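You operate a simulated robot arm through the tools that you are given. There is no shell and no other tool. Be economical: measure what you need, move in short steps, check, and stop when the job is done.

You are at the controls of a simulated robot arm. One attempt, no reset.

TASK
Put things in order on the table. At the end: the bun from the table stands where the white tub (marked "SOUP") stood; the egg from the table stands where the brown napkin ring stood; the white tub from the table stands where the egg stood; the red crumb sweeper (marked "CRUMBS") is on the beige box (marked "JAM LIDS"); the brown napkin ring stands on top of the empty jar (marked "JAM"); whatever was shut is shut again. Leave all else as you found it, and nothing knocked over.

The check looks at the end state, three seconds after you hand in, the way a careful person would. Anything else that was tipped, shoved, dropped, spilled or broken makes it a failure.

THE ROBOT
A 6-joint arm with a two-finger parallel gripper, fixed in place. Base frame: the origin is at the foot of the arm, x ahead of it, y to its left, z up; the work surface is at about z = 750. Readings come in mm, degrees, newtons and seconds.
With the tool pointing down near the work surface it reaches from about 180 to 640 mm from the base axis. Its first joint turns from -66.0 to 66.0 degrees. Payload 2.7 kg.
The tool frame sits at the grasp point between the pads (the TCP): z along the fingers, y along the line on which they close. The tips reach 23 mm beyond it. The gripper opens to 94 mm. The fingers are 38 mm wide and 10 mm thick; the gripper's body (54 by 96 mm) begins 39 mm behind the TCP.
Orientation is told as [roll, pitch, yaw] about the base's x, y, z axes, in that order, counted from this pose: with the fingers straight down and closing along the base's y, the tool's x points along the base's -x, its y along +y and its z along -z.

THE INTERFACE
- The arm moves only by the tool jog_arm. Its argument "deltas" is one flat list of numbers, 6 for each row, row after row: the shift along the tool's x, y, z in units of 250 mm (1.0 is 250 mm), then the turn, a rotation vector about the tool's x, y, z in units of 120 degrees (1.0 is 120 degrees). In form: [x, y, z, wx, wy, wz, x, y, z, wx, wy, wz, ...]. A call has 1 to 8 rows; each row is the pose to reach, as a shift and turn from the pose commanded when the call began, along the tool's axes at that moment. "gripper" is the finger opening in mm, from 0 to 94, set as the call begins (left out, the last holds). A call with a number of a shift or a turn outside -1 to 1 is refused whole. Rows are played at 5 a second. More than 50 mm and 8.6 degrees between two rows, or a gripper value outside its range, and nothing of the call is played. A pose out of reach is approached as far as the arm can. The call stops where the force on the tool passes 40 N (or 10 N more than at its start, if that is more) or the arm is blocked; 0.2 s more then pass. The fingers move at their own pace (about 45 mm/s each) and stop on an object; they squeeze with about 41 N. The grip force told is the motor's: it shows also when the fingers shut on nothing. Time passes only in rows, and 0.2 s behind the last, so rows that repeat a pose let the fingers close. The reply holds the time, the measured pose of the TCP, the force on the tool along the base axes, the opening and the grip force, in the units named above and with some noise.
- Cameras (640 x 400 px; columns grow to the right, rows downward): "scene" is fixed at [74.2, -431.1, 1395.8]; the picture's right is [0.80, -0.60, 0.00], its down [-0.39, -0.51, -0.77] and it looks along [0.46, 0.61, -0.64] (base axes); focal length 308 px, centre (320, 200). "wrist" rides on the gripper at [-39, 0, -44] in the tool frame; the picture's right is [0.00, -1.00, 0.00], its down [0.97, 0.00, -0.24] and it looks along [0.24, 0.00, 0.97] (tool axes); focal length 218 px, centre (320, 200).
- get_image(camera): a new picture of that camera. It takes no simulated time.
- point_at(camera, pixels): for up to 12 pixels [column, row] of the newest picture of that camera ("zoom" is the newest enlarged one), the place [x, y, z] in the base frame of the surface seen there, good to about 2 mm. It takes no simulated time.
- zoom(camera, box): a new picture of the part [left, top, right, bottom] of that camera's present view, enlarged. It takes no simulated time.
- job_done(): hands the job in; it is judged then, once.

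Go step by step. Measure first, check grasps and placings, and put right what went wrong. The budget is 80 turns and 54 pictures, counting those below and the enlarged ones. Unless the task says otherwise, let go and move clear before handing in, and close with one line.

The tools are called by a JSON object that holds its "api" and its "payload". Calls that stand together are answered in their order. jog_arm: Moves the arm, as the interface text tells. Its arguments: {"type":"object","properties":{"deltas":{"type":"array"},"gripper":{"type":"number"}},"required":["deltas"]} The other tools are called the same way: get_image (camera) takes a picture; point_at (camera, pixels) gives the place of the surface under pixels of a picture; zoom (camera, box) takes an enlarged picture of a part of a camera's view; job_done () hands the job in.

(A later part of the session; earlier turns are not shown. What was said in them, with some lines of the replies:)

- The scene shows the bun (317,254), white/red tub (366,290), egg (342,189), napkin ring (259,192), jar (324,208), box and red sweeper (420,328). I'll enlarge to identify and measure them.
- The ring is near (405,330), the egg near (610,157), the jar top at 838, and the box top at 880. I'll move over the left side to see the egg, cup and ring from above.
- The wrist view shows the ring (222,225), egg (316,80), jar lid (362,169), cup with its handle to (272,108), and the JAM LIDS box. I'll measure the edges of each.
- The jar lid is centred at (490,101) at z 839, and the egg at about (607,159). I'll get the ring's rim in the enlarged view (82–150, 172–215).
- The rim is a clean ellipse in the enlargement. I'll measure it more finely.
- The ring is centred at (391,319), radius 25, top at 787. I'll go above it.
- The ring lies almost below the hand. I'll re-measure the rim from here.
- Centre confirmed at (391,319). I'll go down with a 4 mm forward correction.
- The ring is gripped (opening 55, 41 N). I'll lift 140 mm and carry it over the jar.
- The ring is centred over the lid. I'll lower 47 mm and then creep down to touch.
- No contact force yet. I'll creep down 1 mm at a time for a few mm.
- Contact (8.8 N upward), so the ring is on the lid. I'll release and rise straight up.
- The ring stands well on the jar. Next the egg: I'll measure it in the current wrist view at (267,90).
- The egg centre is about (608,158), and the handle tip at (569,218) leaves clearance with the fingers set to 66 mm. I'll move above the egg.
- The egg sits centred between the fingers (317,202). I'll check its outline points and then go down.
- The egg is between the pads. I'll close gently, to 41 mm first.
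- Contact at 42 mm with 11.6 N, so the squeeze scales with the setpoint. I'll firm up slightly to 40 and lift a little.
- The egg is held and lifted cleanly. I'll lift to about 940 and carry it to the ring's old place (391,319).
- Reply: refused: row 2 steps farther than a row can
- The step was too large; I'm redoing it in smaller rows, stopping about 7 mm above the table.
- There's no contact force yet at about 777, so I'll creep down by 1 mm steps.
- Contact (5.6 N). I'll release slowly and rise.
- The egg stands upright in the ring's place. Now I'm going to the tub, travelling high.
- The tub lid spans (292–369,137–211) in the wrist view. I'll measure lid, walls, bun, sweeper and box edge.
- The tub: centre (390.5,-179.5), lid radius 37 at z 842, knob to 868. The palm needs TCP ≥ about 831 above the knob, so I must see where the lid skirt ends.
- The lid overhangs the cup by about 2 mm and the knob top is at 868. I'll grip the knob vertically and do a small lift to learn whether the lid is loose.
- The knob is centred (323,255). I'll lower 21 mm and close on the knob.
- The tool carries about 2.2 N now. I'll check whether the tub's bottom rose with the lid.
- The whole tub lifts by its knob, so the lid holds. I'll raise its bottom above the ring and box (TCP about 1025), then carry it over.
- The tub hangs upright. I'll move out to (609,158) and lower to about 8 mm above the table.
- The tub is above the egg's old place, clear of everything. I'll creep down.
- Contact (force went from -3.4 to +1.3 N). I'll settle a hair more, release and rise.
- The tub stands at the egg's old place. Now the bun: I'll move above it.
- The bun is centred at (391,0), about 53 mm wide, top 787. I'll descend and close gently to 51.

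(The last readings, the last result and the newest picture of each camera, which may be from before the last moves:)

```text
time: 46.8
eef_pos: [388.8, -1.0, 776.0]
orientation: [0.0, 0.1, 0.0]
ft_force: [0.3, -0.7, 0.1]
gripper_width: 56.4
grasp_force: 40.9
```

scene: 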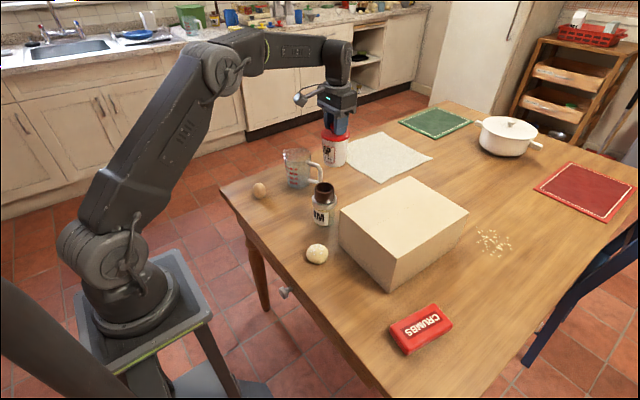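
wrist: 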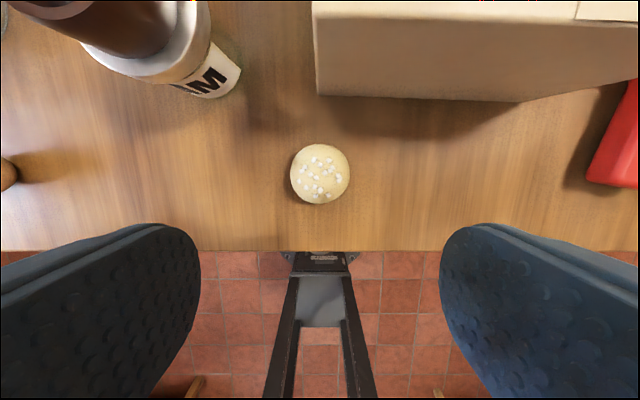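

The bun is gripped at 56 mm. I'll lift 60 mm and carry it along to the tub's old place (390.5,-179.5).

{"api": "jog_arm", "payload": {"deltas": [0, 0, -0.12, 0, 0, 0, 0, 0, -0.24, 0, 0, 0, 0, -0.15, -0.24, 0, 0, 0, 0, -0.31, -0.24, 0, 0, 0, 0, -0.47, -0.24, 0, 0, 0, 0, -0.62, -0.24, 0, 0, 0, 0, -0.716, -0.24, 0, 0, 0, 0, -0.716, -0.24, 0, 0, 0]}}

{"api": "jog_arm", "payload": {"deltas": [0, 0, 0.1, 0, 0, 0, 0, 0, 0.2, 0, 0, 0, 0, 0, 0.23, 0, 0, 0, 0, 0, 0.23, 0, 0, 0]}}

{"api": "jog_arm", "payload": {"deltas": [0, 0, 0.006, 0, 0, 0, 0, 0, 0.006, 0, 0, 0]}}

{"api": "zoom", "payload": {"camera": "scene", "box": [310, 220, 470, 370]}}

```text
time: 48.6
eef_pos: [390.8, -180.4, 835.8]
orientation: [0.0, -0.1, -0.1]
ft_force: [0.9, -0.1, -0.8]
gripper_width: 56.3
grasp_force: 41.0
```

```text
time: 49.6
eef_pos: [388.9, -181.0, 780.6]
orientation: [0.0, -0.1, 0.0]
ft_force: [-0.1, -0.2, -0.2]
gripper_width: 56.5
grasp_force: 40.8
```

```text
time: 50.2
eef_pos: [389.7, -181.0, 777.9]
orientation: [0.0, 0.0, 0.0]
ft_force: [-0.6, 0.5, -0.7]
gripper_width: 56.2
grasp_force: 41.3
```

```text
2.67 times, centred on (390, 295) of scene
```

zoom: 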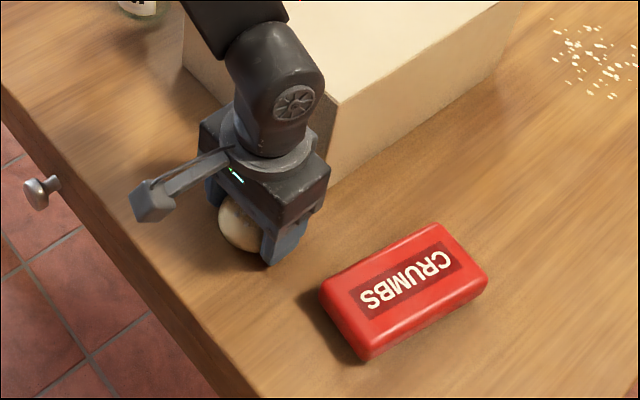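

Just above the table, and no touch yet. I'll creep down 1 mm and read.

{"api": "jog_arm", "payload": {"deltas": [0, 0, 0.004, 0, 0, 0, 0, 0, 0.004, 0, 0, 0]}}

{"api": "jog_arm", "payload": {"deltas": [0, 0, 0.003, 0, 0, 0, 0, 0, 0.003, 0, 0, 0]}}

```text
time: 50.8
eef_pos: [390.4, -180.5, 776.2]
orientation: [-0.1, 0.0, 0.1]
ft_force: [-0.5, 0.4, -1.1]
gripper_width: 56.0
grasp_force: 40.8
```

```text
time: 51.4
eef_pos: [391.0, -179.1, 775.1]
orientation: [0.0, 0.0, 0.0]
ft_force: [-3.4, -1.2, 6.9]
gripper_width: 56.1
grasp_force: 41.1
```

Contact (6.9 N). I'll release, rise, and look at the sweeper from above.

{"api": "jog_arm", "payload": {"deltas": [0, 0, 0, 0, 0, 0, 0, 0, 0, 0, 0, 0, 0, 0, 0, 0, 0, 0], "gripper": 80}}

{"api": "jog_arm", "payload": {"deltas": [0, 0, -0.1, 0, 0, 0, 0, 0, -0.28, 0, 0, 0, 0, 0, -0.46, 0, 0, 0, 0, 0, -0.64, 0, 0, 0, -0.05, -0.14, -0.64, 0, 0, 0, -0.1, -0.28, -0.64, 0, 0, 0, -0.12, -0.44, -0.64, 0, 0, 0, -0.12, -0.48, -0.64, 0, 0, 0]}}

{"api": "get_image", "payload": {"camera": "wrist"}}

{"api": "zoom", "payload": {"camera": "scene", "box": [280, 170, 480, 370]}}

```text
time: 52.2
eef_pos: [390.8, -180.5, 776.7]
orientation: [-0.1, 0.0, 0.0]
ft_force: [0.0, -0.5, 0.6]
gripper_width: 80.0
grasp_force: 0.1
```

```text
time: 54.0
eef_pos: [419.9, -299.2, 936.6]
orientation: [0.0, 0.0, 0.0]
ft_force: [0.0, -0.1, -0.2]
gripper_width: 80.0
grasp_force: 0.0
```

```text
19 pictures are left
```

wrist: 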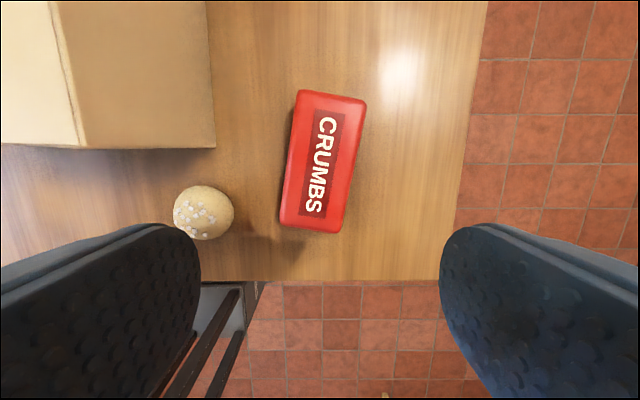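

```text
2.00 times, centred on (380, 270) of scene
```

zoom: 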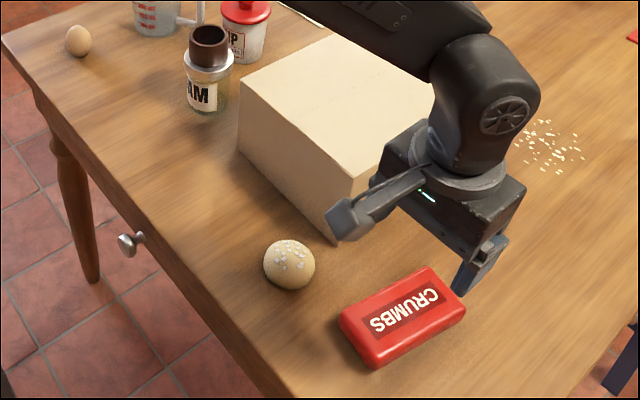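

The bun is well placed. I'll measure the sweeper's edges in the wrist view.

{"api": "point_at", "payload": {"camera": "wrist", "pixels": [[302, 95], [362, 103], [284, 222], [337, 228], [293, 160], [349, 165], [332, 96], [311, 226], [321, 162], [205, 138], [70, 140], [150, 60]]}}

{"api": "zoom", "payload": {"camera": "wrist", "box": [260, 70, 388, 250]}}

```text
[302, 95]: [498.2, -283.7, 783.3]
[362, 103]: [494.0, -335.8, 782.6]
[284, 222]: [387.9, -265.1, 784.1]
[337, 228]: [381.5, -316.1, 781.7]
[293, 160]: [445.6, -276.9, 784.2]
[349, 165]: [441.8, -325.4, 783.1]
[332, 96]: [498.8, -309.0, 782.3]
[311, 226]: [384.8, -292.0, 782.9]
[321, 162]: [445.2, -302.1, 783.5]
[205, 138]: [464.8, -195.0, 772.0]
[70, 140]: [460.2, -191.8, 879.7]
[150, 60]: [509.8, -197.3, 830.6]
```

```text
2.22 times, centred on (324, 160) of wrist
```

zoom: 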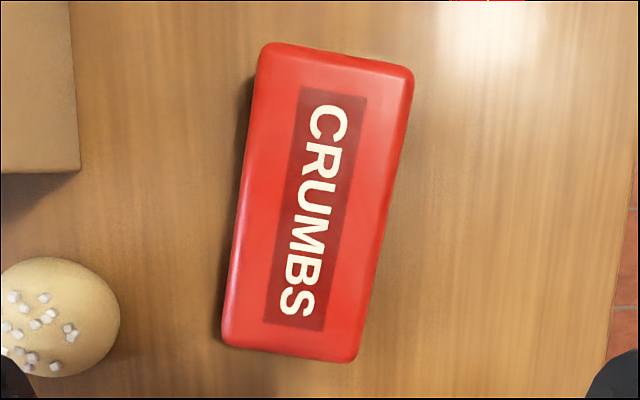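

The sweeper is centred at (441,-300.5), long axis -8.5° from x. I'll turn the hand to match, move over, and go down.

{"api": "jog_arm", "payload": {"deltas": [-0.084, -0.004, 0.04, 0, 0, 0.036, -0.084, -0.004, 0.12, 0, 0, 0.071, -0.084, -0.004, 0.28, 0, 0, 0.071, -0.084, -0.004, 0.44, 0, 0, 0.071, -0.084, -0.004, 0.56, 0, 0, 0.071, -0.084, -0.004, 0.56, 0, 0, 0.071]}}

{"api": "get_image", "payload": {"camera": "wrist"}}

```text
time: 55.4
eef_pos: [438.8, -302.3, 796.6]
orientation: [-0.1, -0.1, -8.5]
ft_force: [-0.3, 0.2, -0.1]
gripper_width: 79.9
grasp_force: 0.0
```

```text
16 pictures are left
```

wrist: 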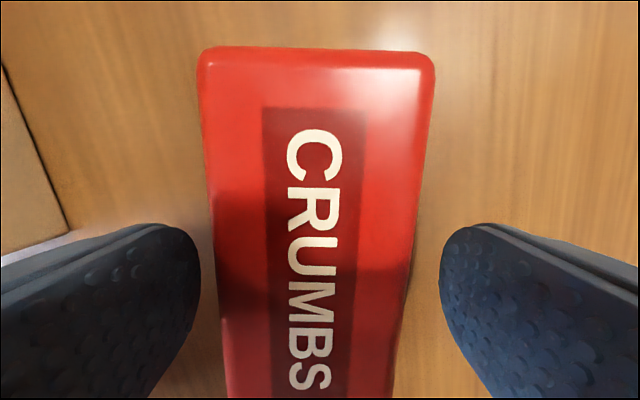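

Well aligned between the pads. I'll go down 20 mm and close.

{"api": "jog_arm", "payload": {"deltas": [0, 0, 0.04, 0, 0, 0, 0, 0, 0.08, 0, 0, 0, 0, 0, 0.08, 0, 0, 0]}}

{"api": "jog_arm", "payload": {"deltas": [0, 0, 0, 0, 0, 0, 0, 0, 0, 0, 0, 0, 0, 0, 0, 0, 0, 0, 0, 0, 0, 0, 0, 0], "gripper": 45}}

{"api": "jog_arm", "payload": {"deltas": [0, 0, -0.14, 0, 0, 0, 0, 0, -0.28, 0, 0, 0, 0, 0, -0.42, 0, 0, 0, 0, 0, -0.56, 0, 0, 0, 0, 0, -0.7, 0, 0, 0, 0, 0, -0.7, 0, 0, 0]}}

{"api": "get_image", "payload": {"camera": "scene"}}

```text
time: 56.2
eef_pos: [440.7, -301.6, 777.6]
orientation: [0.0, -0.1, -8.5]
ft_force: [0.2, 0.4, 0.1]
gripper_width: 80.0
grasp_force: 0.0
```

```text
time: 57.2
eef_pos: [440.2, -301.2, 776.3]
orientation: [0.0, 0.0, -8.6]
ft_force: [0.2, 0.6, -0.1]
gripper_width: 61.3
grasp_force: 41.3
```

```text
time: 58.6
eef_pos: [440.2, -301.2, 949.8]
orientation: [0.0, 0.0, -8.5]
ft_force: [-0.8, 1.2, -0.8]
gripper_width: 61.5
grasp_force: 41.3
```

```text
15 pictures are left
```

scene: 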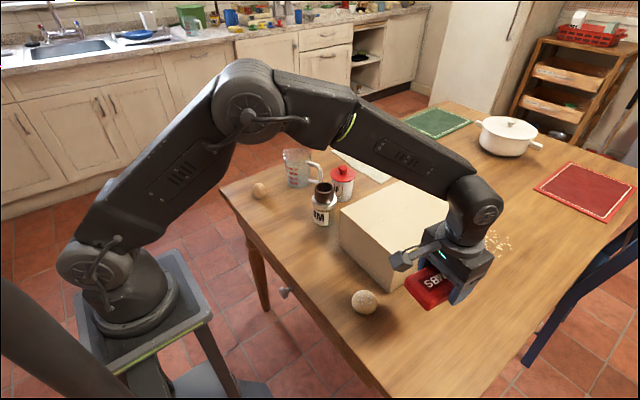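

The sweeper is held level. I'll carry it over the centre of the box (550,-95).

{"api": "jog_arm", "payload": {"deltas": [-0.052, 0.147, 0, 0, 0, 0, -0.104, 0.293, 0, 0, 0, 0, -0.157, 0.44, 0, 0, 0, 0, -0.209, 0.587, 0, 0, 0, 0, -0.261, 0.733, 0, 0, 0, 0, -0.313, 0.88, 0, 0, 0, 0, -0.313, 0.88, 0.08, 0, 0, 0, -0.313, 0.88, 0.15, 0, 0, 0]}}

{"api": "get_image", "payload": {"camera": "wrist"}}

{"api": "zoom", "payload": {"camera": "scene", "box": [310, 130, 490, 300]}}

```text
time: 60.4
eef_pos: [550.5, -95.0, 912.4]
orientation: [0.0, 0.1, -8.5]
ft_force: [-0.3, -0.4, -1.1]
gripper_width: 61.4
grasp_force: 40.9
```

```text
14 pictures are left
```

wrist: 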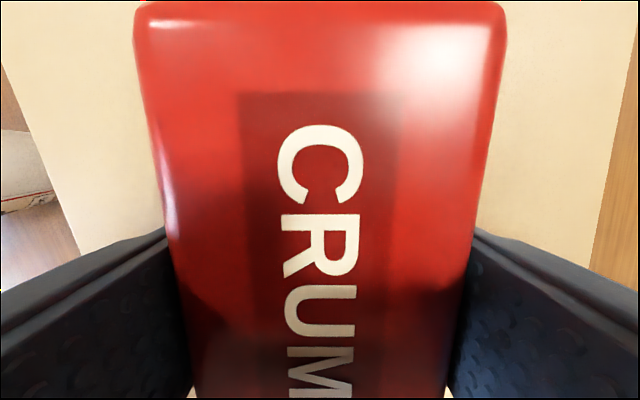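

```text
2.35 times, centred on (400, 215) of scene
```

zoom: 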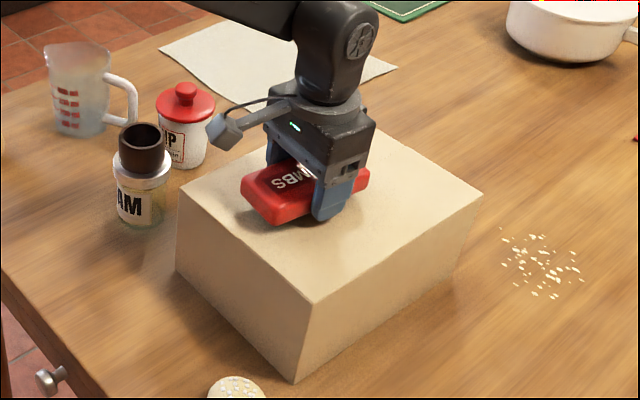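

The sweeper is over the middle of the box, about 6 mm up. I'll creep down to touch.

{"api": "jog_arm", "payload": {"deltas": [0, 0, 0.008, 0, 0, 0, 0, 0, 0.014, 0, 0, 0, 0, 0, 0.014, 0, 0, 0]}}

{"api": "jog_arm", "payload": {"deltas": [0, 0, 0.004, 0, 0, 0, 0, 0, 0.004, 0, 0, 0]}}

{"api": "jog_arm", "payload": {"deltas": [0, 0, 0.004, 0, 0, 0, 0, 0, 0.004, 0, 0, 0]}}

```text
time: 61.2
eef_pos: [550.1, -94.1, 909.1]
orientation: [0.0, 0.1, -8.6]
ft_force: [0.8, 0.3, -1.2]
gripper_width: 61.6
grasp_force: 41.1
```

```text
time: 61.8
eef_pos: [550.4, -94.9, 908.6]
orientation: [0.0, 0.0, -8.6]
ft_force: [0.4, 0.4, -1.2]
gripper_width: 61.3
grasp_force: 41.3
```

```text
time: 62.4
eef_pos: [549.9, -94.1, 908.8]
orientation: [0.0, 0.0, -8.4]
ft_force: [0.3, -0.1, -1.4]
gripper_width: 61.2
grasp_force: 41.0
```

{"api": "jog_arm", "payload": {"deltas": [0, 0, 0.004, 0, 0, 0, 0, 0, 0.004, 0, 0, 0]}}

{"api": "jog_arm", "payload": {"deltas": [0, 0, 0.003, 0, 0, 0, 0, 0, 0.003, 0, 0, 0]}}

```text
time: 63.0
eef_pos: [550.5, -94.5, 906.7]
orientation: [0.0, 0.0, -8.5]
ft_force: [-0.1, -0.7, -0.5]
gripper_width: 61.3
grasp_force: 41.5
```

```text
time: 63.6
eef_pos: [550.6, -95.4, 906.5]
orientation: [0.0, 0.0, -8.5]
ft_force: [0.5, 0.2, -0.1]
gripper_width: 61.4
grasp_force: 41.1
```

The force is fading toward zero, so it's just touching. One more small step, then release.

{"api": "jog_arm", "payload": {"deltas": [0, 0, 0.003, 0, 0, 0, 0, 0, 0.003, 0, 0, 0]}}

{"api": "jog_arm", "payload": {"deltas": [0, 0, 0, 0, 0, 0, 0, 0, 0, 0, 0, 0, 0, 0, 0, 0, 0, 0], "gripper": 82}}

{"api": "jog_arm", "payload": {"deltas": [0, 0, -0.06, 0, 0, 0, 0, 0, -0.2, 0, 0, 0, 0, 0, -0.36, 0, 0, 0, 0.15, 0, -0.48, 0, 0, 0, 0.3, 0, -0.6, 0, 0, 0, 0.45, 0, -0.7, 0, 0, 0, 0.6, 0, -0.7, 0, 0, 0]}}

{"api": "get_image", "payload": {"camera": "scene"}}

{"api": "zoom", "payload": {"camera": "scene", "box": [230, 140, 490, 320]}}

```text
time: 64.2
eef_pos: [551.2, -94.8, 906.7]
orientation: [0.0, -0.1, -8.5]
ft_force: [-2.9, 2.3, 10.2]
gripper_width: 61.2
grasp_force: 40.8
```

```text
time: 65.0
eef_pos: [550.4, -94.9, 905.6]
orientation: [0.0, 0.0, -8.5]
ft_force: [0.0, 0.0, 0.0]
gripper_width: 81.8
grasp_force: 0.0
```

```text
time: 66.6
eef_pos: [400.7, -72.4, 1080.5]
orientation: [0.0, 0.0, -8.5]
ft_force: [0.1, -0.4, -0.2]
gripper_width: 81.9
grasp_force: 0.0
```

```text
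12 pictures are left
```

scene: 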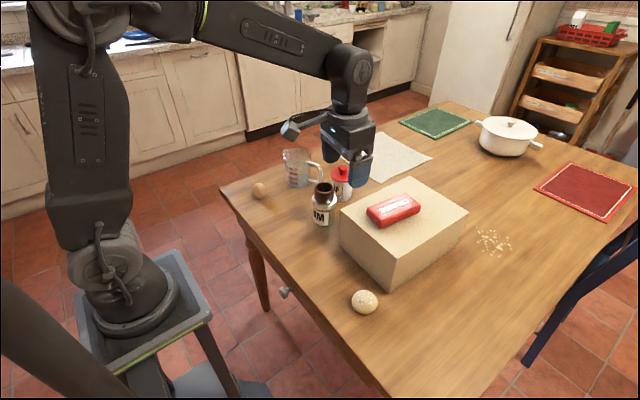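

```text
2.22 times, centred on (360, 230) of scene
```

zoom: 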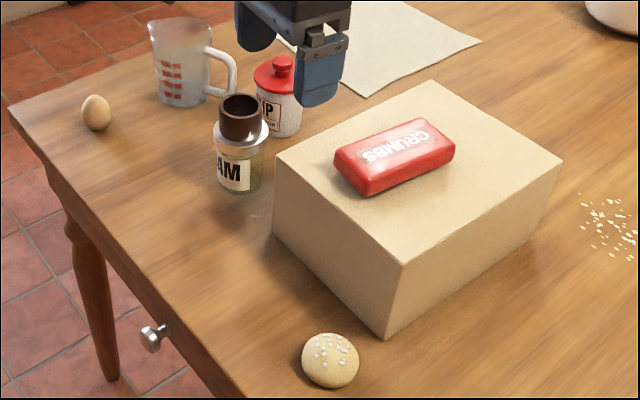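

Everything stands in place. A quick check of the final positions.

{"api": "point_at", "payload": {"camera": "zoom", "pixels": [[283, 60], [96, 100], [330, 350], [394, 152], [276, 160], [402, 262]]}}

```text
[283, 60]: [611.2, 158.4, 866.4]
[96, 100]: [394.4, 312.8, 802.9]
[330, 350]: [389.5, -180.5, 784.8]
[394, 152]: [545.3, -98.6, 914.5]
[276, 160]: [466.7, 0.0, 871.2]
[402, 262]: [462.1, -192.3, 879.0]
```

All the items read at their targets, the box has not shifted, and the arm is clear, so I'm handing in.

{"api": "job_done", "payload": {}}

```text
The job is handed in.
```

The job is handed in: the bun, egg and tub stand in their new places, the ring is on the jar and the sweeper is on the box. Nothing was opened or knocked over.
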